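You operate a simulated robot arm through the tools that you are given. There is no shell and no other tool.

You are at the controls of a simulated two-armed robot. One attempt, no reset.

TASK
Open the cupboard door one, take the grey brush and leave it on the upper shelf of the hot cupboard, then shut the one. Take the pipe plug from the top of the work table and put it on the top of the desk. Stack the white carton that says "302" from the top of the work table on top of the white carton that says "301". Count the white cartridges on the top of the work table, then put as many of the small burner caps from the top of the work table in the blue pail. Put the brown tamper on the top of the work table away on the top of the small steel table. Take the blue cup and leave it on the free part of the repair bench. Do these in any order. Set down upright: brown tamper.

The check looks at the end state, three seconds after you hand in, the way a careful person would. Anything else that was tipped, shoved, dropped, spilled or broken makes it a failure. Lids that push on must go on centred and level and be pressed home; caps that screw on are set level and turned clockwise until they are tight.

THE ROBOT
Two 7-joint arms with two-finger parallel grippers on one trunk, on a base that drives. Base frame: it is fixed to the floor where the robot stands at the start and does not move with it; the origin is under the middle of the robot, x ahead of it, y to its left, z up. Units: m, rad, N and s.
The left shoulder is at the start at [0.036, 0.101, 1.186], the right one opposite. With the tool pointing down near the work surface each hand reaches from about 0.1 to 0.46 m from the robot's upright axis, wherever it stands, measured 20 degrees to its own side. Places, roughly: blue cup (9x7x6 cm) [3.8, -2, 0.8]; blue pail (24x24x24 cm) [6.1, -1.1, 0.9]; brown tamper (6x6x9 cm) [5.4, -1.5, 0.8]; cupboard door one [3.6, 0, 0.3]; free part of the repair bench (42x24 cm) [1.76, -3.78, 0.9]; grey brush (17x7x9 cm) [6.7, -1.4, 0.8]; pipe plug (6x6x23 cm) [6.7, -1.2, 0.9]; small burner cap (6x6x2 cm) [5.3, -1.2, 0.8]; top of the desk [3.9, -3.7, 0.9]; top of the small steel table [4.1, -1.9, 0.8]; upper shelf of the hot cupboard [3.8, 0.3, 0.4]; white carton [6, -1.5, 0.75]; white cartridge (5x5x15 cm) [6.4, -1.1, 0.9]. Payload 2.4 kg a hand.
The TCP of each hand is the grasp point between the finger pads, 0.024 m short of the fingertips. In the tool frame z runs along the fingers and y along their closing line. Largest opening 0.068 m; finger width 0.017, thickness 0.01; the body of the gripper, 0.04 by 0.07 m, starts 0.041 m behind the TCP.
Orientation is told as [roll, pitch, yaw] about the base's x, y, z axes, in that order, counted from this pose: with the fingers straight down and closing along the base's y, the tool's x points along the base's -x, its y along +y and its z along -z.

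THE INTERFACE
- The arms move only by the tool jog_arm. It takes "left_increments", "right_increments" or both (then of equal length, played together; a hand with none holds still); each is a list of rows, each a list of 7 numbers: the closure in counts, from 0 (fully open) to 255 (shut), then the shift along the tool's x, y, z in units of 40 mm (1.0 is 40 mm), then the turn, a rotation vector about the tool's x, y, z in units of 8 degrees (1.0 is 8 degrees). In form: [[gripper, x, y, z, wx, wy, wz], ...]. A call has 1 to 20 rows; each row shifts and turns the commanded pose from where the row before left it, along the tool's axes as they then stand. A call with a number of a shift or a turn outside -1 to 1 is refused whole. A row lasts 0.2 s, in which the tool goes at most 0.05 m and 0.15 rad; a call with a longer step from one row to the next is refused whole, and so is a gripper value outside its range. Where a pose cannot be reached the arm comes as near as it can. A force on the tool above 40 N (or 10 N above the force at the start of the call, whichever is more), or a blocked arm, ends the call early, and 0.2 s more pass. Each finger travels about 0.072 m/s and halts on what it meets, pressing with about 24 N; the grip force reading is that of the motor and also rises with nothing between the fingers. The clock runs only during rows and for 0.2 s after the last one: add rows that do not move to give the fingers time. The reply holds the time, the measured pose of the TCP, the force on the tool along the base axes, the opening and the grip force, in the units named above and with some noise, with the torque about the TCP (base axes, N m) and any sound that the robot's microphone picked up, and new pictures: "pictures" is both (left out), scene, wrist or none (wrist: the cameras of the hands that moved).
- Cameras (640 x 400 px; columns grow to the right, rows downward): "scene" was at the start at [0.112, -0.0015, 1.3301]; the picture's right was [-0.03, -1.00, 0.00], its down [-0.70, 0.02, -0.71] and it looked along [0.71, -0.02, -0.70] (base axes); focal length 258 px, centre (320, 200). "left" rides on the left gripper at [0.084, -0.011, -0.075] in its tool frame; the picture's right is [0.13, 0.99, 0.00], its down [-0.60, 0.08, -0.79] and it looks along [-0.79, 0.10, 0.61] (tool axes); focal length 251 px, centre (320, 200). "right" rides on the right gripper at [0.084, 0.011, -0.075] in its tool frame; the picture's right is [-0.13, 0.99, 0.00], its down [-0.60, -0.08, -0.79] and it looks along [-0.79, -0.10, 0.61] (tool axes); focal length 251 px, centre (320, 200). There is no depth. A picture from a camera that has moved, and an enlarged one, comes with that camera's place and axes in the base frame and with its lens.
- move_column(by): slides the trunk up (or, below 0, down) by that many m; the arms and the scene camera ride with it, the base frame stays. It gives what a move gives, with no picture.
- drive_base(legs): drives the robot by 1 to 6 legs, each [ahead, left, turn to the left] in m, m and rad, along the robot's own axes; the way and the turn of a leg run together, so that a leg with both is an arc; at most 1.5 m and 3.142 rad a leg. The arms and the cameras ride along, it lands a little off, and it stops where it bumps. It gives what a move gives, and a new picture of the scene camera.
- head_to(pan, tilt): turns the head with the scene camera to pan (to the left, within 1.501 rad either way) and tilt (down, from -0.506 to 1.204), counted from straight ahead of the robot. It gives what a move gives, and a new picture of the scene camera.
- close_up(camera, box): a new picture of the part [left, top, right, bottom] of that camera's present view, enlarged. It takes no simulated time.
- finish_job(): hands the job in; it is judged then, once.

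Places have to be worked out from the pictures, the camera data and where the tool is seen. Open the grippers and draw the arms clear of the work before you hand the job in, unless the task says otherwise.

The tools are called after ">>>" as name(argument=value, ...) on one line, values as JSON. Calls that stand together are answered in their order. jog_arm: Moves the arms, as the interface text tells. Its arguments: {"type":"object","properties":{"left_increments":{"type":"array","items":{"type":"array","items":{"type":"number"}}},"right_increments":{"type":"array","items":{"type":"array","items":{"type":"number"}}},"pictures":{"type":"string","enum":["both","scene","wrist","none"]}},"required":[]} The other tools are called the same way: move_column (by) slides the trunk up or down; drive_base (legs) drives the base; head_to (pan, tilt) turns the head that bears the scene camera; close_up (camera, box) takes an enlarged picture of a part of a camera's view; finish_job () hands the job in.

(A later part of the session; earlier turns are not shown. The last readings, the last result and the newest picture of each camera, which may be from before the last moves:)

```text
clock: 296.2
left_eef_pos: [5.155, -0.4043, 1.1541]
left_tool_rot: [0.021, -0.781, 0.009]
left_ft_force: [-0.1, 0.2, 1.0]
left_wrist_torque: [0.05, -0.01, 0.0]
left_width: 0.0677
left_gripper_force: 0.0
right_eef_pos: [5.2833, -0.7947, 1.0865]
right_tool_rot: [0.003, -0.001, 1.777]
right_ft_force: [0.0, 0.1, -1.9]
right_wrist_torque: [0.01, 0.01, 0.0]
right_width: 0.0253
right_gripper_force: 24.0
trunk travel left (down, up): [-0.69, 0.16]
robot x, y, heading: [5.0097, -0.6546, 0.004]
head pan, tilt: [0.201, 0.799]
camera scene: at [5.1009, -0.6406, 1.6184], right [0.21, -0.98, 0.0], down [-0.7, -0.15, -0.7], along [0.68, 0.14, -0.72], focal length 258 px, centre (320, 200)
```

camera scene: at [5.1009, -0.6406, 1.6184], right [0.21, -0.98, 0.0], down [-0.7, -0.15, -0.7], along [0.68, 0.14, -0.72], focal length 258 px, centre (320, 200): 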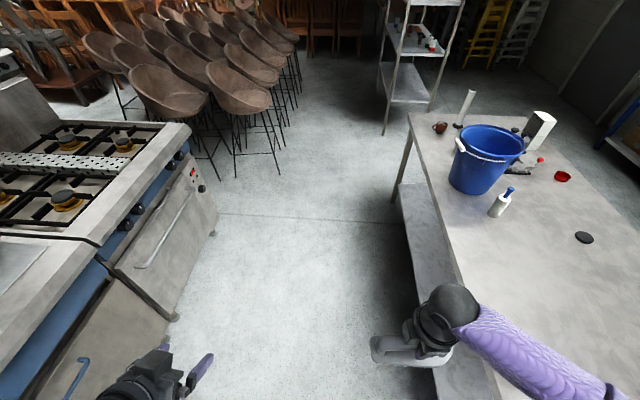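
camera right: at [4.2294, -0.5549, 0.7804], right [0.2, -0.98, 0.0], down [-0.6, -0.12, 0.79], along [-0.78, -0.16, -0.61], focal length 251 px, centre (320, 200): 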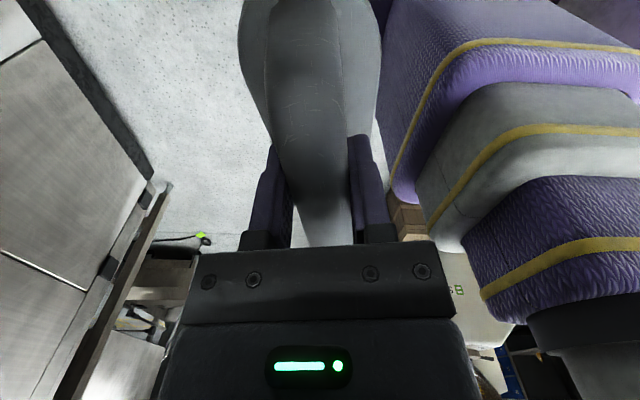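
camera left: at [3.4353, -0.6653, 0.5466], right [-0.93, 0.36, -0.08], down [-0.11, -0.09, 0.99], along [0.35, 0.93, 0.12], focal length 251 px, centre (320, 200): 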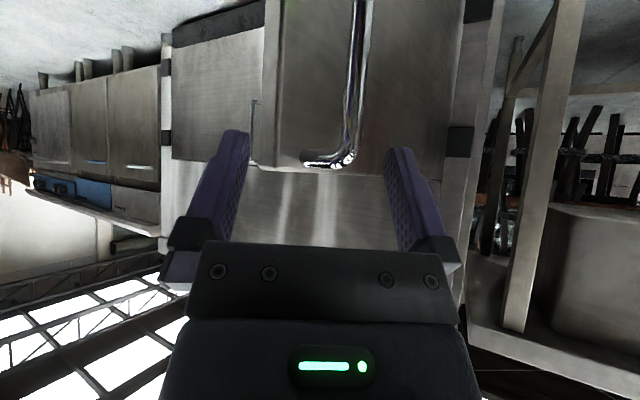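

Rotate the right hand back to its default orientation in the clear aisle, then turn to the table.

>>> jog_arm(right_increments=[[255, 0, 0, 0, 0, 0, 1], [255, 0, 0, 0, 0, 0, 1], [255, 0, 0, 0, 0, 0, 1], [255, 0, 0, 0, 0, 0, 1], [255, 0, 0, 0, 0, 0, 1], [255, 0, 0, 0, 0, 0, 1], [255, 0, 0, 0, 0, 0, 1], [255, 0, 0, 0, 0, 0, 1], [255, 0, 0, 0, 0, 0, 1], [255, 0, 0, 0, 0, 0, 1], [255, 0, 0, 0, 0, 0, 1], [255, 0, 0, 0, 0, 0, 1], [255, 0, 0, 0, 0, 0, 0.65]], pictures="none")

>>> drive_base(legs=[[0.66, 0.05, 0], [0, 0, -1.454]])

>>> head_to(pan=0, tilt=1.1)

```text
clock: 299.0
left_eef_pos: [5.156, -0.4035, 1.1532]
left_tool_rot: [0.02, -0.781, 0.005]
left_ft_force: [0.2, 0.5, -0.2]
left_wrist_torque: [0.01, -0.01, 0.0]
left_width: 0.0679
left_gripper_force: 0.0
right_eef_pos: [5.2817, -0.7941, 1.0842]
right_tool_rot: [0.002, 0.005, 0.01]
right_ft_force: [0.0, 0.3, -1.2]
right_wrist_torque: [0.0, -0.01, 0.02]
right_width: 0.0255
right_gripper_force: 24.3
trunk travel left (down, up): [-0.69, 0.16]
robot x, y, heading: [5.015, -0.66, 0.007]
head pan, tilt: [0.201, 0.799]
```

```text
clock: 306.4
left_eef_pos: [5.9522, -0.7273, 1.1527]
left_tool_rot: [0.022, -0.781, -1.481]
left_ft_force: [-0.4, 0.4, 0.6]
left_wrist_torque: [-0.01, 0.01, 0.01]
left_width: 0.0679
left_gripper_force: 0.1
right_eef_pos: [5.575, -0.8853, 1.0853]
right_tool_rot: [0.001, 0.003, -1.477]
right_ft_force: [0.2, -0.4, -1.4]
right_wrist_torque: [-0.01, 0.01, 0.01]
right_width: 0.0256
right_gripper_force: 24.5
trunk travel left (down, up): [-0.69, 0.16]
robot x, y, heading: [5.6867, -0.6032, -1.478]
head pan, tilt: [0.201, 0.799]
camera scene: at [5.7111, -0.6919, 1.6184], right [-0.96, -0.29, 0.0], down [-0.21, 0.69, -0.7], along [0.2, -0.67, -0.72], focal length 258 px, centre (320, 200)
```

scene: 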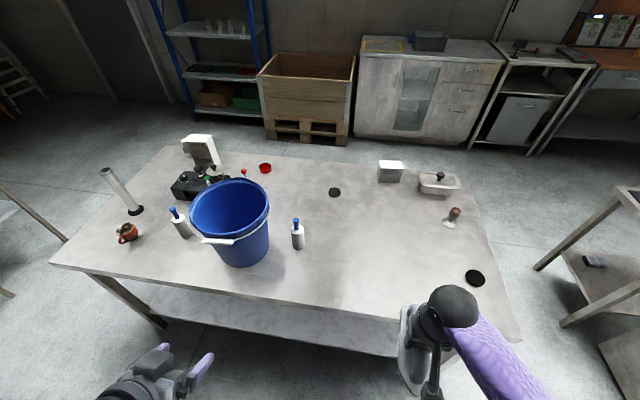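

```text
clock: 307.2
left_eef_pos: [5.9537, -0.727, 1.1523]
left_tool_rot: [0.022, -0.78, -1.483]
left_ft_force: [-0.2, 0.0, 0.5]
left_wrist_torque: [0.02, -0.01, 0.02]
left_width: 0.068
left_gripper_force: 0.0
right_eef_pos: [5.5749, -0.885, 1.0844]
right_tool_rot: [0.001, 0.004, -1.479]
right_ft_force: [0.1, -0.8, -1.0]
right_wrist_torque: [0.0, -0.02, -0.02]
right_width: 0.0252
right_gripper_force: 23.6
trunk travel left (down, up): [-0.69, 0.16]
robot x, y, heading: [5.687, -0.604, -1.48]
head pan, tilt: [0.0, 1.1]
camera scene: at [5.6938, -0.6775, 1.5967], right [-1.0, -0.09, 0.0], down [-0.08, 0.89, -0.45], along [0.04, -0.45, -0.89], focal length 258 px, centre (320, 200)
```

scene: 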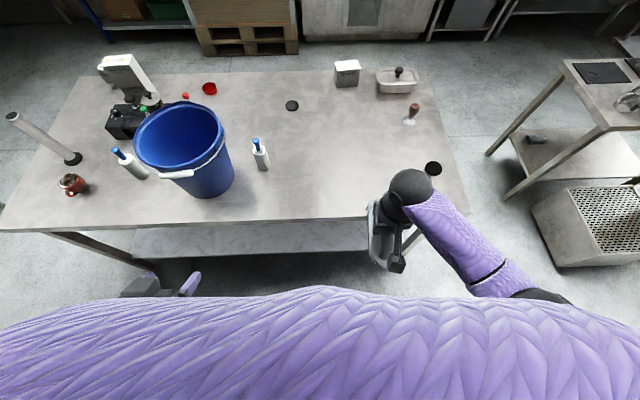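

Drive forward and extend the brush over the free table area.

>>> drive_base(legs=[[0.17, 0, 0.02]])

>>> jog_arm(right_increments=[[255, -0.7, 0, 0, 0, 0, 0], [255, -0.7, 0, 0, 0, 0, 0], [255, -0.7, 0, 0, 0, 0, 0], [255, -0.6, 0, 0, 0, 0, 0], [255, 0, 0, 0, 0, 0, 0]])

```text
clock: 308.7
left_eef_pos: [5.9708, -0.8972, 1.1528]
left_tool_rot: [0.022, -0.778, -1.464]
left_ft_force: [0.6, 0.4, 0.6]
left_wrist_torque: [0.01, 0.01, -0.02]
left_width: 0.0681
left_gripper_force: 0.2
right_eef_pos: [5.5966, -1.0613, 1.0851]
right_tool_rot: [0.001, 0.004, -1.46]
right_ft_force: [0.1, -1.1, -1.0]
right_wrist_torque: [-0.01, 0.01, -0.01]
right_width: 0.0255
right_gripper_force: 24.0
trunk travel left (down, up): [-0.69, 0.16]
robot x, y, heading: [5.7059, -0.7788, -1.463]
head pan, tilt: [0.0, 1.1]
camera scene: at [5.7124, -0.8526, 1.5966], right [-0.99, -0.11, 0.0], down [-0.1, 0.89, -0.45], along [0.05, -0.45, -0.89], focal length 258 px, centre (320, 200)
```

scene: 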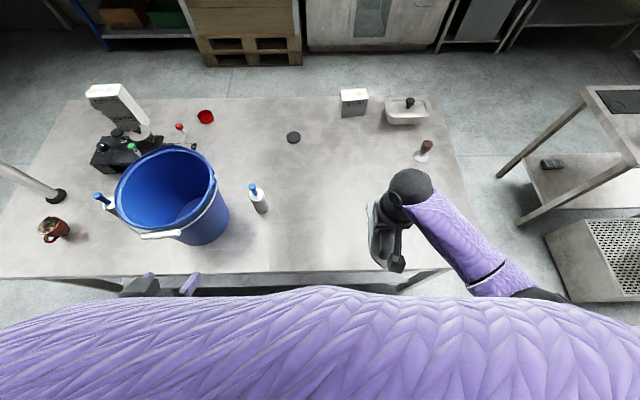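

```text
clock: 309.9
left_eef_pos: [5.9732, -0.897, 1.1541]
left_tool_rot: [0.022, -0.782, -1.463]
left_ft_force: [-0.3, 0.7, 0.2]
left_wrist_torque: [-0.02, -0.02, -0.01]
left_width: 0.0683
left_gripper_force: 0.1
right_eef_pos: [5.6072, -1.1695, 1.0845]
right_tool_rot: [0.001, 0.001, -1.458]
right_ft_force: [0.4, -0.6, -0.7]
right_wrist_torque: [0.01, 0.0, 0.02]
right_width: 0.0255
right_gripper_force: 23.7
trunk travel left (down, up): [-0.69, 0.16]
robot x, y, heading: [5.7029, -0.7783, -1.463]
head pan, tilt: [0.0, 1.1]
camera scene: at [5.7121, -0.851, 1.5967], right [-0.99, -0.11, 0.0], down [-0.1, 0.89, -0.45], along [0.05, -0.45, -0.89], focal length 258 px, centre (320, 200)
camera right: at [5.609, -1.0847, 1.16], right [1.0, -0.02, 0.0], down [-0.01, -0.61, 0.79], along [-0.01, -0.79, -0.61], focal length 251 px, centre (320, 200)
```

scene: 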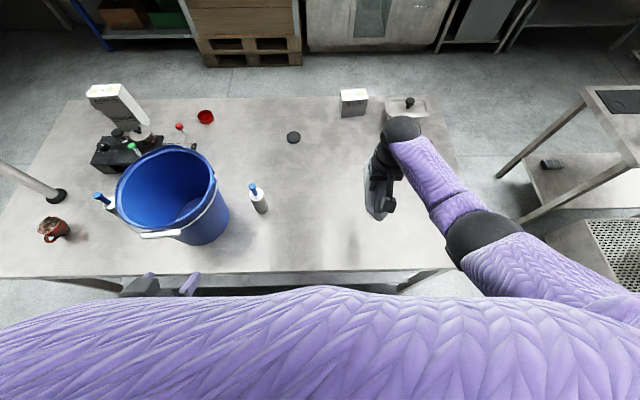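
right: 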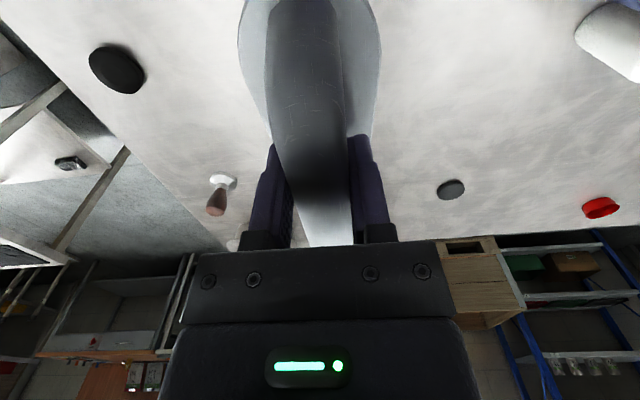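

Lower the brush onto the table.

>>> move_column(by=-0.2)

>>> jog_arm(right_increments=[[255, 0, 0, 0.15, 0, 0, 0], [255, 0, 0, 0.1, 0, 0, 0], [255, 0, 0, 0.05, 0, 0, 0], [255, 0, 0, 0, 0, 0, 0]], pictures="none")

```text
clock: 312.0
left_eef_pos: [5.9729, -0.8966, 0.9545]
left_tool_rot: [0.019, -0.78, -1.464]
left_ft_force: [-0.3, 0.1, -0.5]
left_wrist_torque: [0.01, 0.01, -0.01]
left_width: 0.0681
left_gripper_force: 0.1
right_eef_pos: [5.6097, -1.1674, 0.8851]
right_tool_rot: [0.002, 0.003, -1.459]
right_ft_force: [-0.4, 0.0, -1.5]
right_wrist_torque: [-0.01, 0.01, 0.05]
right_width: 0.0252
right_gripper_force: 24.3
trunk travel left (down, up): [-0.49, 0.36]
robot x, y, heading: [5.7042, -0.7752, -1.465]
head pan, tilt: [0.0, 1.1]
```

```text
clock: 313.0
left_eef_pos: [5.9723, -0.8956, 0.9538]
left_tool_rot: [0.021, -0.783, -1.465]
left_ft_force: [0.0, 0.1, 0.4]
left_wrist_torque: [-0.03, 0.01, -0.01]
left_width: 0.0681
left_gripper_force: 0.1
right_eef_pos: [5.6091, -1.1679, 0.8731]
right_tool_rot: [0.001, 0.0, -1.461]
right_ft_force: [-2.7, 1.1, 9.4]
right_wrist_torque: [-0.66, -0.18, -0.08]
right_width: 0.0254
right_gripper_force: 23.4
trunk travel left (down, up): [-0.49, 0.36]
robot x, y, heading: [5.7061, -0.7793, -1.462]
head pan, tilt: [0.0, 1.1]
```

Brush rests on the table. Open and raise the hand to look at the handle.

>>> jog_arm(right_increments=[[150, 0, 0, 0, 0, 0, 0], [0, 0, 0, 0, 0, 0, 0], [0, 0, 0, 0, 0, 0, 0], [0, 0, 0, -0.5, 0, 0, 0], [0, 0, 0, -0.8, 0, 0, 0], [0, 0.4, 0, -0.8, 0, 0, 0], [0, 0.4, 0, 0, 0, 0, 0]], pictures="both")

>>> close_up(camera="scene", box=[320, 100, 480, 260])

```text
clock: 314.6
left_eef_pos: [5.9725, -0.8963, 0.9537]
left_tool_rot: [0.021, -0.777, -1.465]
left_ft_force: [0.1, 0.3, -1.4]
left_wrist_torque: [0.06, 0.05, 0.02]
left_width: 0.0681
left_gripper_force: 0.0
right_eef_pos: [5.606, -1.1349, 0.957]
right_tool_rot: [0.002, 0.004, -1.46]
right_ft_force: [-0.4, -0.1, 0.2]
right_wrist_torque: [-0.04, -0.04, 0.02]
right_width: 0.0682
right_gripper_force: 0.0
trunk travel left (down, up): [-0.49, 0.36]
robot x, y, heading: [5.7055, -0.7782, -1.453]
head pan, tilt: [0.0, 1.1]
camera scene: at [5.7133, -0.8609, 1.3964], right [-0.99, -0.11, 0.0], down [-0.1, 0.89, -0.45], along [0.05, -0.45, -0.89], focal length 258 px, centre (320, 200)
camera right: at [5.6077, -1.0498, 1.0309], right [1.0, -0.02, 0.0], down [-0.01, -0.61, 0.79], along [-0.01, -0.79, -0.61], focal length 251 px, centre (320, 200)
```

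scene: 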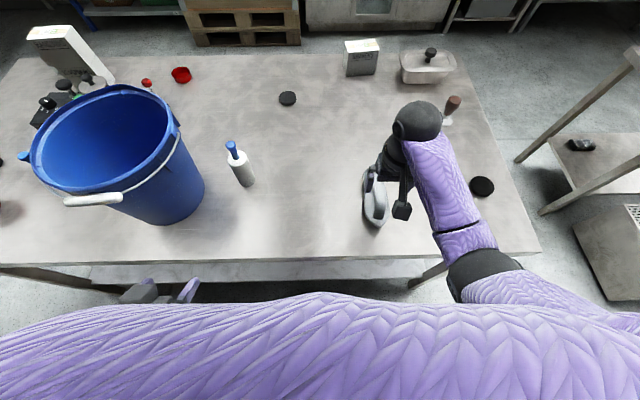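
right: 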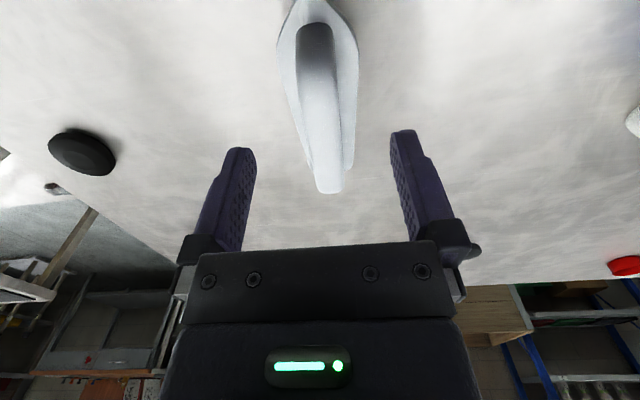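

```text
2.50 times, centred on (400, 180) of scene
camera zoom: at [5.7133, -0.8609, 1.3964], right [-0.99, -0.11, 0.0], down [-0.1, 0.89, -0.45], along [0.05, -0.45, -0.89], focal length 645 px, centre (120, 250)
```

zoom: 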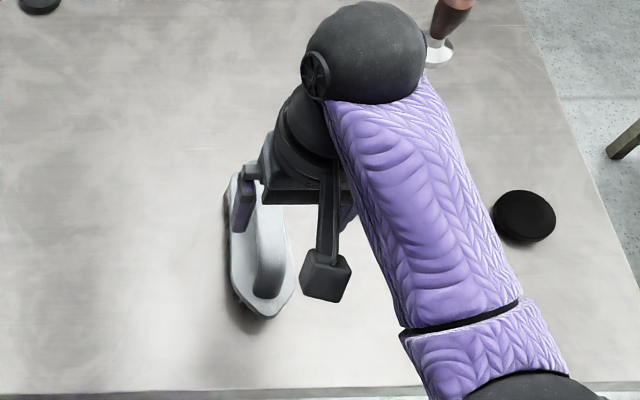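

The handle spans y≈-1.10…-1.24. I'll tilt the hand 55° forward above the rear part of the handle.

>>> jog_arm(right_increments=[[0, 0, 0, 0, 0, -0.98, 0], [0, 0, 0, 0, 0, -0.98, 0], [0, 0, 0, 0, 0, -0.98, 0], [0, 0, 0, 0, 0, -0.98, 0], [0, 0, 0, 0, 0, -0.98, 0], [0, 0, 0, 0, 0, -0.98, 0], [0, 0, 0, 0, 0, -0.98, 0], [0, 0, 0, 0, 0, 0, 0]])

```text
clock: 316.4
left_eef_pos: [5.9722, -0.8969, 0.9536]
left_tool_rot: [0.022, -0.78, -1.465]
left_ft_force: [-0.7, 0.2, 1.1]
left_wrist_torque: [0.02, 0.01, -0.01]
left_width: 0.0681
left_gripper_force: 0.0
right_eef_pos: [5.6054, -1.1359, 0.9578]
right_tool_rot: [0.002, -0.956, -1.462]
right_ft_force: [0.6, -0.3, -0.1]
right_wrist_torque: [-0.01, -0.02, -0.01]
right_width: 0.068
right_gripper_force: 0.0
trunk travel left (down, up): [-0.49, 0.36]
robot x, y, heading: [5.7054, -0.7839, -1.462]
head pan, tilt: [0.0, 1.1]
camera scene: at [5.7133, -0.861, 1.3964], right [-0.99, -0.11, 0.0], down [-0.1, 0.89, -0.45], along [0.05, -0.45, -0.89], focal length 258 px, centre (320, 200)
camera right: at [5.6031, -1.026, 0.9308], right [0.99, 0.04, 0.11], down [-0.11, 0.29, 0.95], along [0.0, -0.96, 0.29], focal length 251 px, centre (320, 200)
```

scene: 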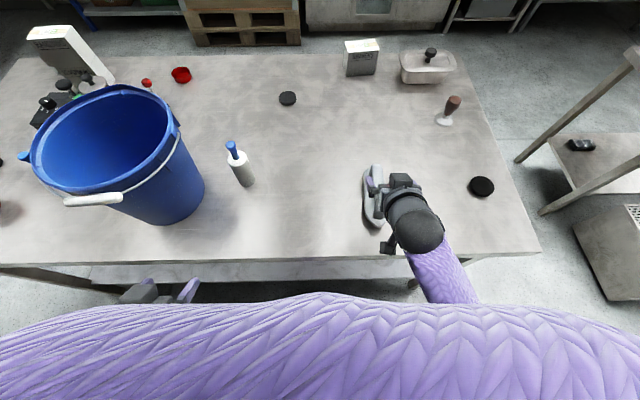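
right: 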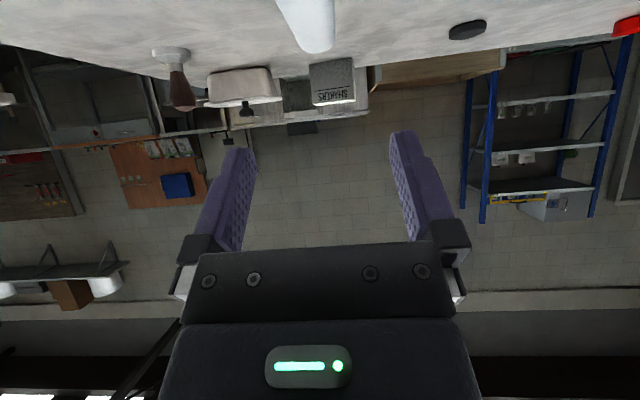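

Tilt achieved. Lower onto the handle.

>>> jog_arm(right_increments=[[0, 0.41, 0.05, 0.29, 0, 0, 0], [0, 0.41, 0, 0.29, 0, 0, 0], [0, 0.41, 0, 0.29, 0, 0, 0], [0, 0.3, 0, 0.21, 0, 0, 0], [0, 0, 0, 0, 0, 0, 0]])

>>> close_up(camera="scene", box=[320, 140, 480, 260])

```text
clock: 317.6
left_eef_pos: [5.9718, -0.8964, 0.9538]
left_tool_rot: [0.021, -0.78, -1.465]
left_ft_force: [-0.4, -0.2, 0.1]
left_wrist_torque: [0.01, 0.0, -0.01]
left_width: 0.068
left_gripper_force: 0.0
right_eef_pos: [5.6079, -1.1365, 0.8809]
right_tool_rot: [0.001, -0.955, -1.461]
right_ft_force: [-0.3, 0.4, 0.4]
right_wrist_torque: [-0.01, 0.03, 0.02]
right_width: 0.068
right_gripper_force: 0.0
trunk travel left (down, up): [-0.49, 0.36]
robot x, y, heading: [5.7055, -0.7778, -1.462]
head pan, tilt: [0.0, 1.1]
camera scene: at [5.7133, -0.861, 1.3964], right [-0.99, -0.11, 0.0], down [-0.1, 0.89, -0.45], along [0.05, -0.45, -0.89], focal length 258 px, centre (320, 200)
camera right: at [5.606, -1.0266, 0.8559], right [0.99, 0.04, 0.11], down [-0.11, 0.29, 0.95], along [0.0, -0.96, 0.29], focal length 251 px, centre (320, 200)
```

scene: 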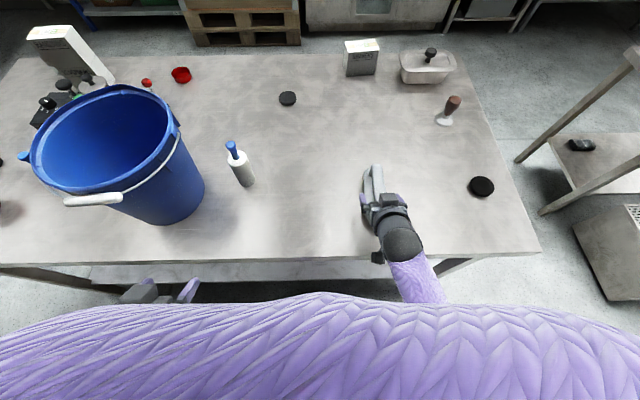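
right: 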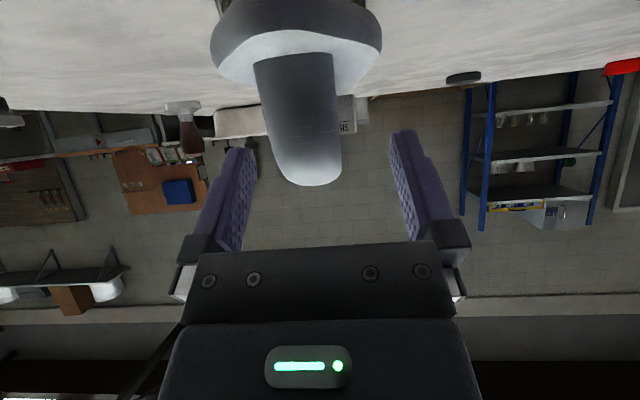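

```text
3.33 times, centred on (400, 200) of scene
camera zoom: at [5.7133, -0.861, 1.3964], right [-0.99, -0.11, 0.0], down [-0.1, 0.89, -0.45], along [0.05, -0.45, -0.89], focal length 860 px, centre (53, 200)
```

zoom: 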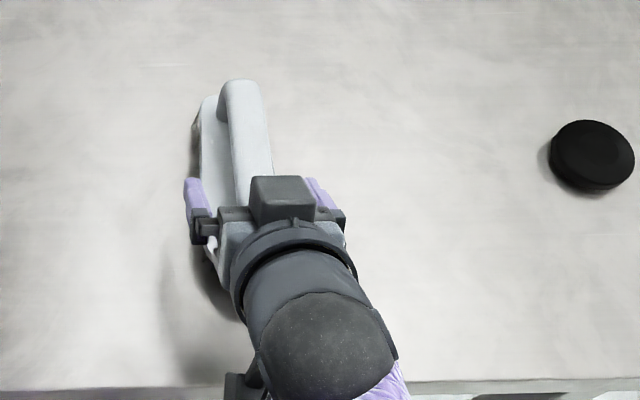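

The handle is between the fingers; lower 1 cm more for a full grip, close, and lift slightly.

>>> jog_arm(right_increments=[[0, 0.22, 0.06, 0.15, 0, 0, 0], [150, 0, 0, 0, 0, 0, 0], [255, 0, 0, 0, 0, 0, 0], [255, 0, 0, 0, 0, 0, 0], [255, 0, 0, 0, 0, 0, 0], [255, -0.2, 0, -0.14, 0, 0, 0], [255, -0.3, 0, -0.21, 0, 0, 0], [255, -0.3, 0, -0.21, 0, 0, 0], [255, 0, 0, 0, 0, 0, 0]])

>>> close_up(camera="scene", box=[320, 140, 480, 260])

```text
clock: 319.6
left_eef_pos: [5.9729, -0.8966, 0.9533]
left_tool_rot: [0.022, -0.783, -1.465]
left_ft_force: [-0.2, 0.4, -0.4]
left_wrist_torque: [0.03, -0.03, 0.03]
left_width: 0.0683
left_gripper_force: 0.0
right_eef_pos: [5.6088, -1.1366, 0.9091]
right_tool_rot: [0.002, -0.954, -1.46]
right_ft_force: [-0.6, 0.5, -2.3]
right_wrist_torque: [0.06, 0.0, 0.01]
right_width: 0.0255
right_gripper_force: 23.9
trunk travel left (down, up): [-0.49, 0.36]
robot x, y, heading: [5.702, -0.7829, -1.464]
head pan, tilt: [0.0, 1.1]
camera scene: at [5.7133, -0.8611, 1.3964], right [-0.99, -0.11, 0.0], down [-0.1, 0.89, -0.45], along [0.05, -0.45, -0.89], focal length 258 px, centre (320, 200)
camera right: at [5.6074, -1.0256, 0.8837], right [0.99, 0.04, 0.11], down [-0.11, 0.29, 0.95], along [0.0, -0.96, 0.29], focal length 251 px, centre (320, 200)
```

scene: 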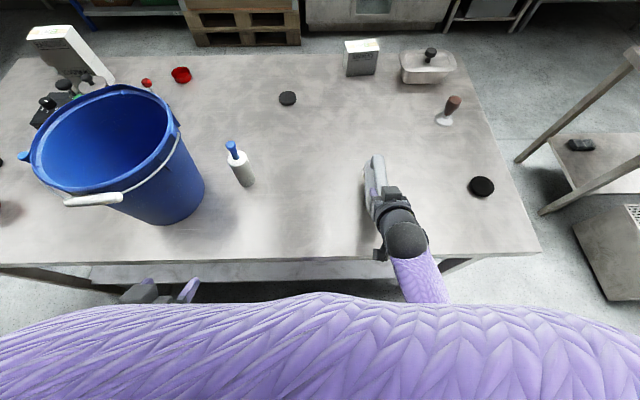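
right: 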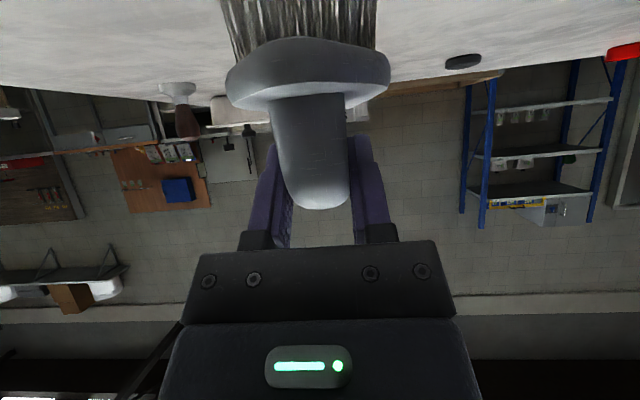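

```text
3.33 times, centred on (400, 200) of scene
camera zoom: at [5.7133, -0.8611, 1.3964], right [-0.99, -0.11, 0.0], down [-0.1, 0.89, -0.45], along [0.05, -0.45, -0.89], focal length 860 px, centre (53, 200)
```

zoom: 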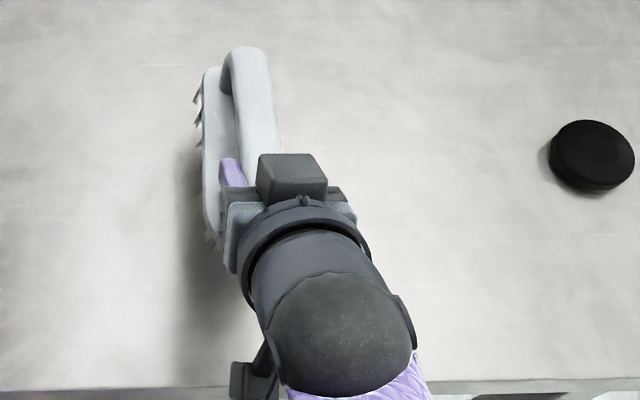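

Firm grip with the brush level. Raise the trunk, back off, lift the left hand out of the way, and set the right hand inward.

>>> move_column(by=0.12)

>>> drive_base(legs=[[-0.25, 0, 0], [0, 0, -1.68]])

>>> jog_arm(left_increments=[[0, -0.6, -0.3, -0.6, 0, 0, 0], [0, -0.6, -0.3, -0.6, 0, 0, 0], [0, -0.6, -0.3, -0.6, 0, 0, 0], [0, -0.6, -0.3, -0.6, 0, 0, 0], [0, -0.6, -0.3, -0.6, 0, 0, 0]], right_increments=[[255, 0, 0.3, 0, 0, 0, 0], [255, 0, 0.3, 0, 0, 0, 0], [255, 0, 0.3, 0, 0, 0, 0], [255, 0, 0.3, 0, 0, 0, 0], [255, 0, 0.3, 0, 0, 0, 0]])

```text
clock: 321.1
left_eef_pos: [5.9731, -0.8965, 1.0738]
left_tool_rot: [0.022, -0.78, -1.465]
left_ft_force: [0.0, 0.3, 0.0]
left_wrist_torque: [-0.01, 0.0, 0.0]
left_width: 0.068
left_gripper_force: 0.1
right_eef_pos: [5.6097, -1.1357, 1.0303]
right_tool_rot: [0.0, -0.952, -1.463]
right_ft_force: [0.5, 0.4, -1.4]
right_wrist_torque: [0.02, 0.02, -0.04]
right_width: 0.0255
right_gripper_force: 24.1
trunk travel left (down, up): [-0.61, 0.24]
robot x, y, heading: [5.7016, -0.7753, -1.461]
head pan, tilt: [0.0, 1.1]
```

```text
clock: 327.1
left_eef_pos: [5.5309, -0.7777, 1.0736]
left_tool_rot: [0.021, -0.78, 3.135]
left_ft_force: [0.1, -0.6, 1.3]
left_wrist_torque: [0.0, 0.01, 0.0]
left_width: 0.0682
left_gripper_force: 0.1
right_eef_pos: [5.3337, -0.3894, 1.031]
right_tool_rot: [0.001, -0.955, 3.138]
right_ft_force: [-0.5, 0.3, -1.4]
right_wrist_torque: [-0.04, -0.06, 0.04]
right_width: 0.0258
right_gripper_force: 24.1
trunk travel left (down, up): [-0.61, 0.24]
robot x, y, heading: [5.6814, -0.5243, 3.134]
head pan, tilt: [0.0, 1.1]
camera scene: at [5.6005, -0.5246, 1.5166], right [0.01, 1.0, 0.0], down [0.89, -0.01, -0.45], along [-0.45, 0.0, -0.89], focal length 258 px, centre (320, 200)
```

scene: 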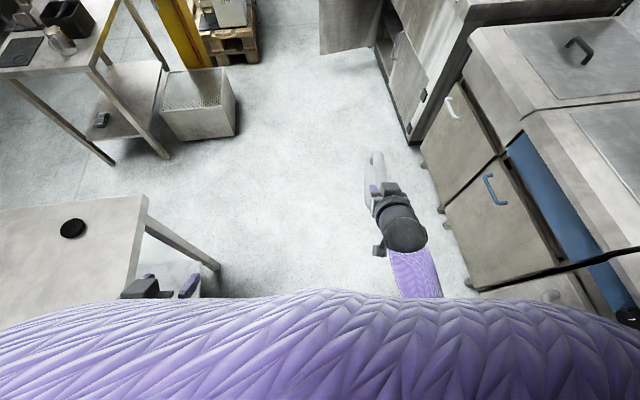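

```text
clock: 328.4
left_eef_pos: [5.5287, -0.767, 1.1017]
left_tool_rot: [0.021, -0.782, 3.135]
left_ft_force: [-0.2, -0.6, 0.0]
left_wrist_torque: [0.02, 0.03, 0.02]
left_width: 0.0681
left_gripper_force: 0.0
left hand out of reach, approached as far as the arm can: row 1, 2, 3, 4, 5
right_eef_pos: [5.337, -0.4168, 1.0193]
right_tool_rot: [-0.18, -0.939, -2.978]
right_ft_force: [-0.6, -0.4, -0.6]
right_wrist_torque: [0.03, -0.07, -0.01]
right_width: 0.0256
right_gripper_force: 23.5
trunk travel left (down, up): [-0.61, 0.24]
robot x, y, heading: [5.6759, -0.5241, 3.132]
head pan, tilt: [0.0, 1.1]
stopped in row 5 (right hand): the arm was blocked; the commanded pose is now the measured one
camera scene: at [5.6005, -0.5244, 1.5166], right [0.01, 1.0, 0.0], down [0.89, -0.01, -0.45], along [-0.45, 0.0, -0.89], focal length 258 px, centre (320, 200)
camera right: at [5.4471, -0.4233, 0.9944], right [-0.06, -1.0, 0.0], down [0.29, -0.02, 0.96], along [-0.95, 0.05, 0.29], focal length 251 px, centre (320, 200)
camera left: at [5.6418, -0.7542, 1.0949], right [0.1, -0.99, -0.08], down [0.13, -0.06, 0.99], along [-0.99, -0.11, 0.12], focal length 251 px, centre (320, 200)
```

scene: 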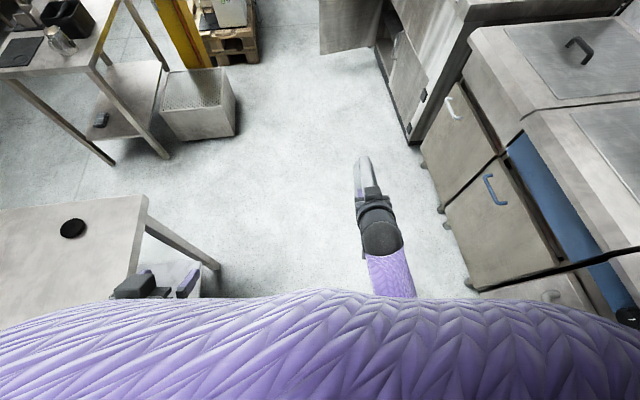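
right: 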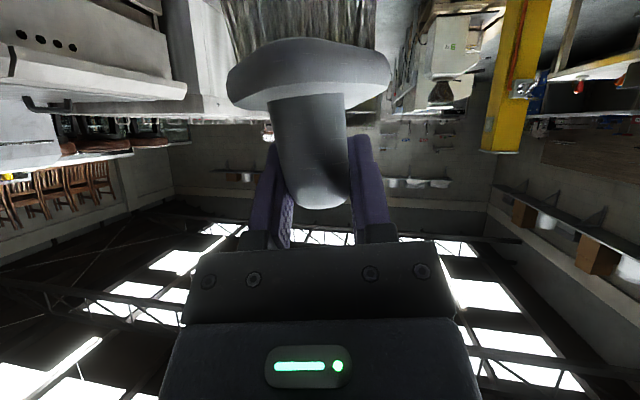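
left: 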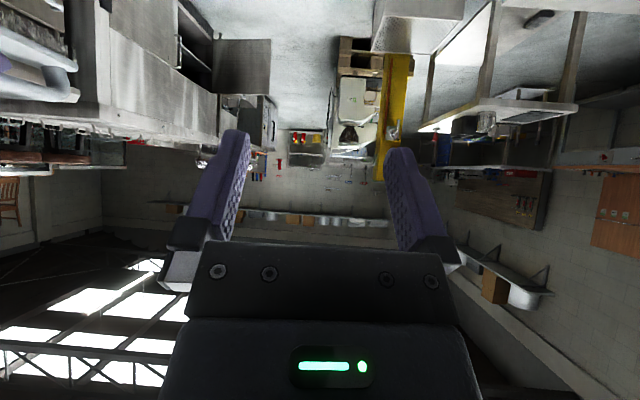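

The arms were hitting limits near the body. I'll extend the right arm forward first while restoring its orientation, then move it inward.

>>> jog_arm(right_increments=[[255, -0.36, 0, 0.51, -0.08, 0, 0.17], [255, -0.36, 0, 0.51, -0.08, 0, 0.17], [255, -0.36, 0, 0.51, -0.08, 0, 0.17], [255, -0.36, 0, 0.51, -0.07, 0, 0.18], [255, 0, 0.4, 0, 0, 0, 0], [255, 0, 0.4, 0, 0, 0, 0], [255, 0, 0.4, 0, 0, 0, 0], [255, 0, 0.4, 0, 0, 0, 0], [255, 0, 0, 0, 0, 0, 0]], pictures="wrist")

```text
clock: 330.1
left_eef_pos: [5.5287, -0.7674, 1.1016]
left_tool_rot: [0.023, -0.782, 3.134]
left_ft_force: [-0.1, -0.3, 0.0]
left_wrist_torque: [-0.03, -0.03, -0.01]
left_width: 0.0679
left_gripper_force: 0.0
right_eef_pos: [5.2425, -0.39, 1.0037]
right_tool_rot: [-0.281, -0.918, -2.951]
right_ft_force: [0.4, -0.4, -1.6]
right_wrist_torque: [-0.01, -0.03, 0.0]
right_width: 0.0256
right_gripper_force: 24.0
trunk travel left (down, up): [-0.61, 0.24]
robot x, y, heading: [5.6781, -0.5237, 3.138]
head pan, tilt: [0.0, 1.1]
stopped in row 8 (right hand): the arm was blocked; the commanded pose is now the measured one
camera right: at [5.3514, -0.4005, 0.9779], right [-0.11, -0.99, -0.06], down [0.28, -0.09, 0.96], along [-0.95, 0.09, 0.29], focal length 251 px, centre (320, 200)
```

right: 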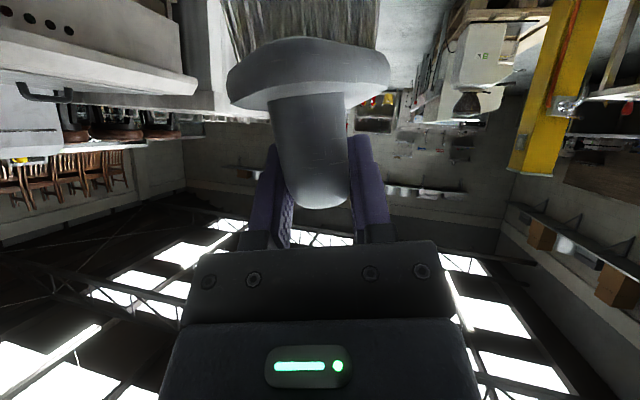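

The inward position runs into a wrist limit. I'll go back outward and restore the orientation.

>>> jog_arm(right_increments=[[255, 0, -0.5, 0, 0, 0, 0], [255, 0, -0.5, 0, -0.22, 0, 0.2], [255, 0, -0.3, 0, -0.22, 0, 0.2], [255, 0, 0, 0, -0.22, 0, 0.2], [255, 0, 0, 0, -0.22, 0, 0.2], [255, 0, 0, 0, 0, 0, 0]], pictures="none")

```text
clock: 331.5
left_eef_pos: [5.5282, -0.7678, 1.1013]
left_tool_rot: [0.021, -0.78, 3.134]
left_ft_force: [0.1, -0.4, -0.8]
left_wrist_torque: [0.02, 0.02, 0.02]
left_width: 0.0681
left_gripper_force: 0.1
right_eef_pos: [5.2441, -0.3391, 1.0102]
right_tool_rot: [-0.006, -0.935, -3.137]
right_ft_force: [0.8, 0.1, -1.7]
right_wrist_torque: [-0.01, -0.03, 0.0]
right_width: 0.0257
right_gripper_force: 24.1
trunk travel left (down, up): [-0.61, 0.24]
robot x, y, heading: [5.6772, -0.5241, 3.137]
head pan, tilt: [0.0, 1.1]
```

Orientation restored with the arm extended 0.43 ahead. I'll approach the opening at heading ≈2.0 so that the base stays clear of the open door. First reposition the left hand forward, up and inward.

>>> jog_arm(left_increments=[[0, -0.6, -0.3, 0.35, 0, 0, 0], [0, -0.6, -0.3, 0.35, 0, 0, 0], [0, -0.6, -0.3, 0.35, 0, 0, 0], [0, -0.8, -0.4, 0, 0, 0, 0], [0, -0.8, -0.4, -0.1, 0, 0, 0], [0, -0.8, -0.4, -0.1, 0, 0, 0], [0, -0.4, 0, -0.3, 0, 0, 0]], pictures="none")

>>> drive_base(legs=[[1.4, 0.1, 0], [0.2, 0, 0]])

```text
clock: 333.1
left_eef_pos: [5.3664, -0.6876, 1.1894]
left_tool_rot: [0.021, -0.78, 3.135]
left_ft_force: [0.4, -0.1, 0.2]
left_wrist_torque: [0.0, -0.02, 0.01]
left_width: 0.0681
left_gripper_force: 0.2
left hand out of reach, approached as far as the arm can: row 1, 2, 4, 5, 7
right_eef_pos: [5.2442, -0.3397, 1.0117]
right_tool_rot: [-0.007, -0.934, -3.136]
right_ft_force: [0.0, -0.1, -1.7]
right_wrist_torque: [-0.03, -0.04, 0.0]
right_width: 0.0258
right_gripper_force: 24.3
trunk travel left (down, up): [-0.61, 0.24]
robot x, y, heading: [5.6783, -0.5256, 3.141]
head pan, tilt: [0.0, 1.1]
```

```text
clock: 341.3
left_eef_pos: [3.7583, -0.7658, 1.1883]
left_tool_rot: [0.021, -0.781, 3.124]
left_ft_force: [-0.9, 1.3, -0.4]
left_wrist_torque: [0.02, -0.05, 0.01]
left_width: 0.0682
left_gripper_force: 0.1
right_eef_pos: [3.6392, -0.4169, 1.0104]
right_tool_rot: [-0.008, -0.934, 3.137]
right_ft_force: [0.2, -0.4, -1.1]
right_wrist_torque: [0.0, -0.01, 0.01]
right_width: 0.0258
right_gripper_force: 23.4
trunk travel left (down, up): [-0.61, 0.24]
robot x, y, heading: [4.0709, -0.6037, 3.124]
head pan, tilt: [0.0, 1.1]
camera scene: at [3.9934, -0.6047, 1.5166], right [0.02, 1.0, 0.0], down [0.89, -0.01, -0.45], along [-0.45, 0.01, -0.89], focal length 258 px, centre (320, 200)
```

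scene: 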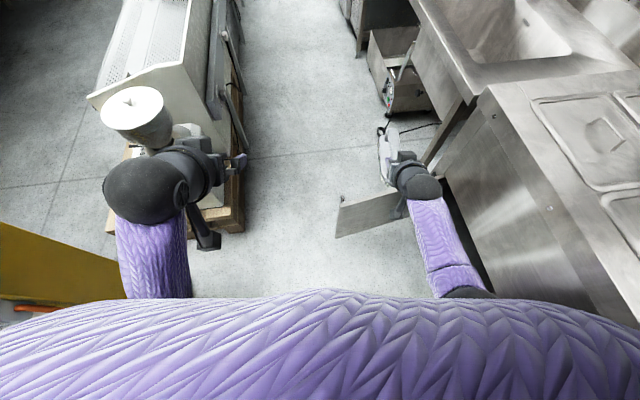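

Turn to heading ≈2.0 and shift to the pre-insert position, then look at the opening.

>>> drive_base(legs=[[0, 0, -1.124], [0.04, 0.17, 0]])

>>> move_column(by=-0.3)

>>> head_to(pan=0, tilt=0.85)

```text
clock: 345.6
left_eef_pos: [3.6242, -0.4303, 1.1887]
left_tool_rot: [0.019, -0.78, 2.013]
left_ft_force: [0.9, 0.7, -0.8]
left_wrist_torque: [-0.06, 0.0, -0.04]
left_width: 0.068
left_gripper_force: 0.1
right_eef_pos: [3.8866, -0.1696, 1.0121]
right_tool_rot: [-0.01, -0.934, 2.024]
right_ft_force: [-0.8, 0.4, -1.9]
right_wrist_torque: [-0.07, -0.07, -0.01]
right_width: 0.0256
right_gripper_force: 24.0
trunk travel left (down, up): [-0.61, 0.24]
robot x, y, heading: [3.9024, -0.6471, 2.015]
head pan, tilt: [0.0, 1.1]
camera scene: at [3.8708, -0.5716, 1.5166], right [0.9, 0.43, 0.0], down [0.38, -0.81, -0.45], along [-0.19, 0.41, -0.89], focal length 258 px, centre (320, 200)
```

scene: 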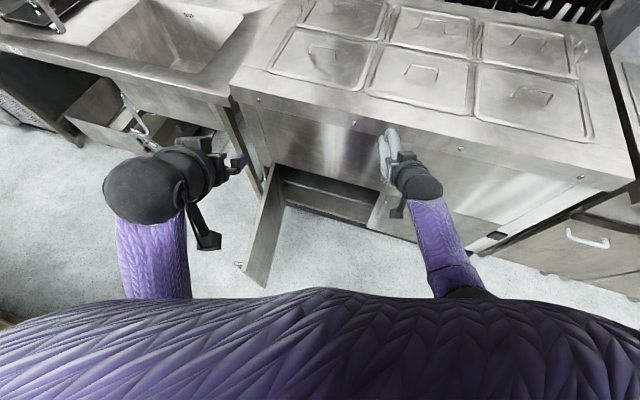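

```text
clock: 348.6
left_eef_pos: [3.6241, -0.427, 0.8621]
left_tool_rot: [0.023, -0.688, 2.011]
left_ft_force: [-0.4, 0.6, 0.7]
left_wrist_torque: [0.05, -0.01, 0.01]
left_width: 0.0681
left_gripper_force: 0.1
right_eef_pos: [3.8869, -0.1694, 0.7131]
right_tool_rot: [-0.006, -0.935, 2.023]
right_ft_force: [-0.7, -0.7, -1.6]
right_wrist_torque: [-0.05, -0.05, 0.01]
right_width: 0.0259
right_gripper_force: 24.1
trunk travel left (down, up): [-0.31, 0.54]
robot x, y, heading: [3.9074, -0.6408, 2.014]
head pan, tilt: [0.0, 1.1]
```

```text
clock: 349.4
left_eef_pos: [3.6242, -0.4281, 0.8595]
left_tool_rot: [0.021, -0.688, 2.011]
left_ft_force: [-1.1, 0.4, -0.2]
left_wrist_torque: [-0.05, 0.0, 0.0]
left_width: 0.068
left_gripper_force: 0.0
right_eef_pos: [3.8862, -0.1698, 0.7117]
right_tool_rot: [-0.007, -0.932, 2.022]
right_ft_force: [-0.5, 0.5, -1.1]
right_wrist_torque: [-0.04, -0.03, -0.03]
right_width: 0.0259
right_gripper_force: 24.8
trunk travel left (down, up): [-0.31, 0.54]
robot x, y, heading: [3.9079, -0.6438, 2.011]
head pan, tilt: [0.0, 0.85]
camera scene: at [3.8514, -0.5278, 1.2327], right [0.9, 0.43, 0.0], down [0.32, -0.68, -0.66], along [-0.28, 0.6, -0.75], focal length 258 px, centre (320, 200)
```

scene: 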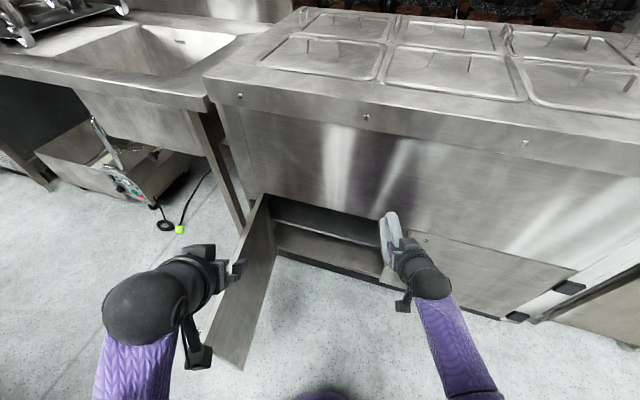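

Opening in view. Lower the trunk so the right wrist camera can see the shelf level.

>>> move_column(by=-0.2)

>>> close_up(camera="right", box=[0, 0, 640, 400])

>>> close_up(camera="scene", box=[200, 100, 520, 300])

```text
clock: 351.5
left_eef_pos: [3.6235, -0.4293, 0.62]
left_tool_rot: [0.02, -0.532, 2.014]
left_ft_force: [-0.5, 0.4, -0.4]
left_wrist_torque: [-0.03, -0.04, 0.0]
left_width: 0.068
left_gripper_force: 0.0
right_eef_pos: [3.8862, -0.1691, 0.5115]
right_tool_rot: [-0.007, -0.938, 2.023]
right_ft_force: [-1.3, 0.2, -1.7]
right_wrist_torque: [-0.06, -0.03, 0.02]
right_width: 0.0258
right_gripper_force: 23.4
trunk travel left (down, up): [-0.11, 0.74]
robot x, y, heading: [3.9059, -0.6438, 2.017]
head pan, tilt: [0.0, 0.85]
```

```text
1.00 times, centred on (320, 200) of right (not enlarged: the box is as wide or as high as the picture)
camera zoom: at [3.9239, -0.2739, 0.4885], right [-0.93, -0.36, 0.1], down [0.19, -0.22, 0.96], along [-0.32, 0.91, 0.27], focal length 251 px, centre (320, 200)
```

zoom: 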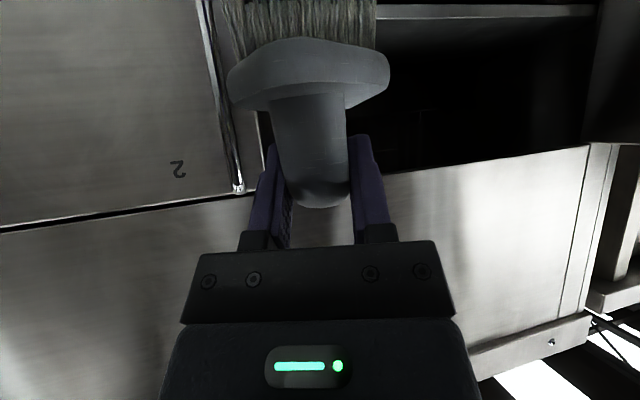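

```text
2.00 times, centred on (360, 200) of scene
camera zoom: at [3.8289, -0.4802, 1.0286], right [0.9, 0.43, 0.0], down [0.32, -0.68, -0.66], along [-0.28, 0.6, -0.75], focal length 516 px, centre (240, 200)
```

zoom: 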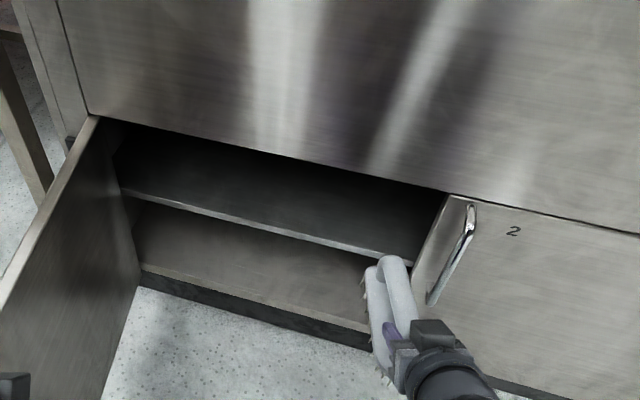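

Shelf top is at z≈0.375 (recessed ≈4 cm), opening top ≈0.552. I'll trim the pitch, lower to bottom ≈0.381, and drive in half way to check.

>>> jog_arm(right_increments=[[255, 0, 0, 0, 0, -0.12, 0], [255, 0, 0, 0, 0, 0, 0]], pictures="none")

>>> move_column(by=-0.055)

>>> drive_base(legs=[[0.12, 0, 0]])

>>> close_up(camera="right", box=[0, 0, 640, 400])

```text
clock: 352.1
left_eef_pos: [3.6254, -0.4289, 0.6198]
left_tool_rot: [0.019, -0.532, 2.013]
left_ft_force: [0.1, -0.2, 0.0]
left_wrist_torque: [-0.03, 0.01, 0.01]
left_width: 0.068
left_gripper_force: 0.1
right_eef_pos: [3.8868, -0.1703, 0.5123]
right_tool_rot: [-0.007, -0.951, 2.022]
right_ft_force: [0.0, -0.5, -0.8]
right_wrist_torque: [-0.05, -0.01, 0.01]
right_width: 0.0261
right_gripper_force: 23.8
trunk travel left (down, up): [-0.11, 0.74]
robot x, y, heading: [3.9043, -0.6407, 2.016]
head pan, tilt: [0.0, 0.85]
```

```text
clock: 353.1
left_eef_pos: [3.626, -0.4304, 0.551]
left_tool_rot: [0.023, -0.479, 2.013]
left_ft_force: [-0.1, -0.3, -0.8]
left_wrist_torque: [0.02, 0.02, -0.01]
left_width: 0.0681
left_gripper_force: 0.0
right_eef_pos: [3.8854, -0.1697, 0.4576]
right_tool_rot: [-0.008, -0.952, 2.023]
right_ft_force: [0.6, -0.2, -1.2]
right_wrist_torque: [-0.09, 0.01, 0.05]
right_width: 0.0259
right_gripper_force: 23.7
trunk travel left (down, up): [-0.055, 0.795]
robot x, y, heading: [3.9066, -0.6403, 2.009]
head pan, tilt: [0.0, 0.85]
```

```text
clock: 354.3
left_eef_pos: [3.5742, -0.3238, 0.5507]
left_tool_rot: [0.021, -0.481, 2.012]
left_ft_force: [0.5, -0.8, -0.5]
left_wrist_torque: [-0.01, -0.01, 0.0]
left_width: 0.0679
left_gripper_force: 0.1
right_eef_pos: [3.8357, -0.0635, 0.4562]
right_tool_rot: [-0.008, -0.951, 2.024]
right_ft_force: [-0.2, -0.5, -1.5]
right_wrist_torque: [-0.07, -0.02, -0.01]
right_width: 0.0261
right_gripper_force: 23.3
trunk travel left (down, up): [-0.055, 0.795]
robot x, y, heading: [3.8574, -0.5385, 2.014]
head pan, tilt: [0.0, 0.85]
camera scene: at [3.7704, -0.3569, 0.9714], right [0.9, 0.43, 0.0], down [0.32, -0.68, -0.66], along [-0.28, 0.6, -0.75], focal length 258 px, centre (320, 200)
```

scene: 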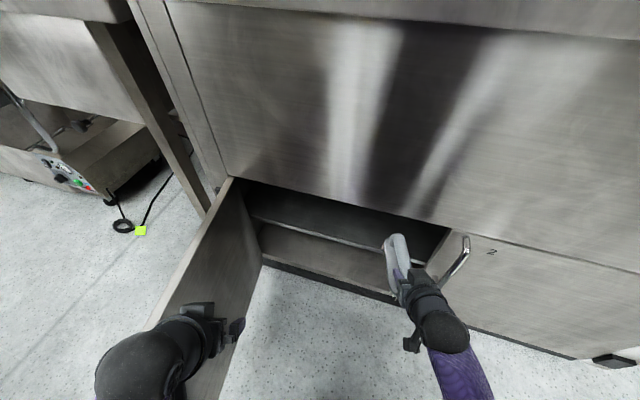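

```text
1.00 times, centred on (320, 200) of right (not enlarged: the box is as wide or as high as the picture)
camera zoom: at [3.8731, -0.1675, 0.4314], right [-0.93, -0.36, 0.1], down [0.19, -0.23, 0.95], along [-0.32, 0.9, 0.29], focal length 251 px, centre (320, 200)
```

zoom: 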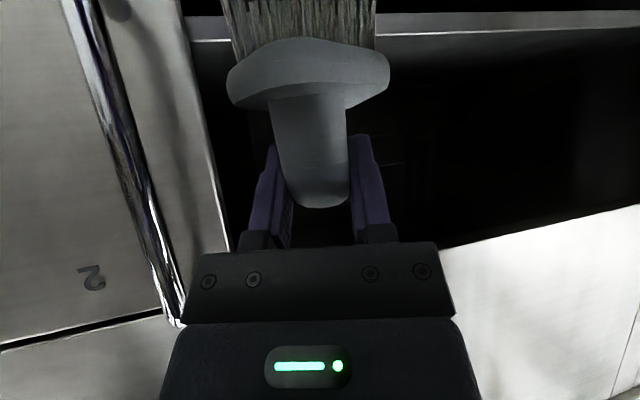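

The brush is level and ~12 mm above the shelf; path is clear on both sides. Lower 6 mm and drive in 0.12 m.

>>> move_column(by=-0.006)

>>> drive_base(legs=[[0.115, 0, 0]])

>>> close_up(camera="right", box=[0, 0, 640, 400])

```text
clock: 354.9
left_eef_pos: [3.5747, -0.3239, 0.5437]
left_tool_rot: [0.021, -0.48, 2.013]
left_ft_force: [0.1, -0.4, 0.2]
left_wrist_torque: [0.02, 0.0, 0.01]
left_width: 0.0681
left_gripper_force: 0.0
right_eef_pos: [3.8362, -0.065, 0.4505]
right_tool_rot: [-0.008, -0.952, 2.025]
right_ft_force: [0.2, -0.5, -2.0]
right_wrist_torque: [-0.02, -0.04, -0.02]
right_width: 0.0258
right_gripper_force: 23.8
trunk travel left (down, up): [-0.049, 0.801]
robot x, y, heading: [3.855, -0.5323, 2.012]
head pan, tilt: [0.0, 0.85]
```

```text
clock: 356.1
left_eef_pos: [3.5241, -0.2161, 0.5439]
left_tool_rot: [0.022, -0.479, 2.01]
left_ft_force: [-0.4, -1.1, -0.4]
left_wrist_torque: [-0.02, 0.0, -0.04]
left_width: 0.0681
left_gripper_force: 0.0
right_eef_pos: [3.7858, 0.0427, 0.4514]
right_tool_rot: [-0.008, -0.952, 2.021]
right_ft_force: [0.7, -0.2, -1.6]
right_wrist_torque: [-0.05, -0.04, -0.01]
right_width: 0.0259
right_gripper_force: 23.6
trunk travel left (down, up): [-0.049, 0.801]
robot x, y, heading: [3.8018, -0.4302, 2.012]
head pan, tilt: [0.0, 0.85]
camera scene: at [3.7196, -0.2484, 0.9651], right [0.9, 0.43, 0.0], down [0.32, -0.68, -0.66], along [-0.28, 0.6, -0.75], focal length 258 px, centre (320, 200)
```

scene: 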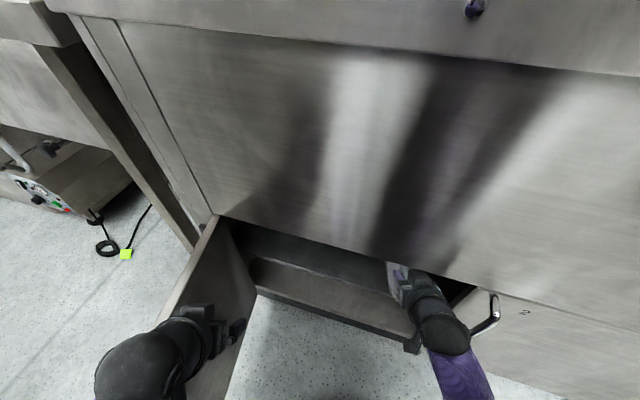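

```text
1.00 times, centred on (320, 200) of right (not enlarged: the box is as wide or as high as the picture)
camera zoom: at [3.8238, -0.0613, 0.4253], right [-0.93, -0.36, 0.1], down [0.19, -0.23, 0.95], along [-0.32, 0.9, 0.29], focal length 251 px, centre (320, 200)
```

zoom: 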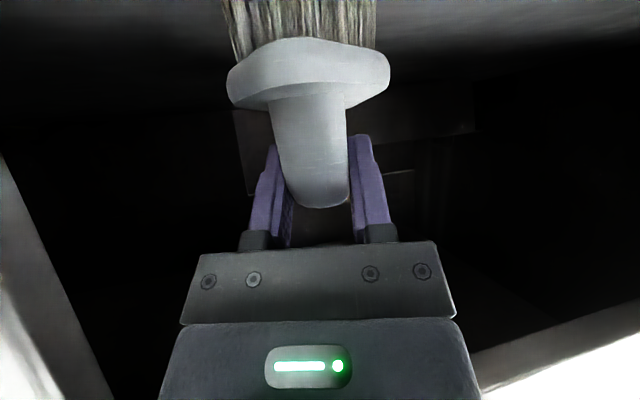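

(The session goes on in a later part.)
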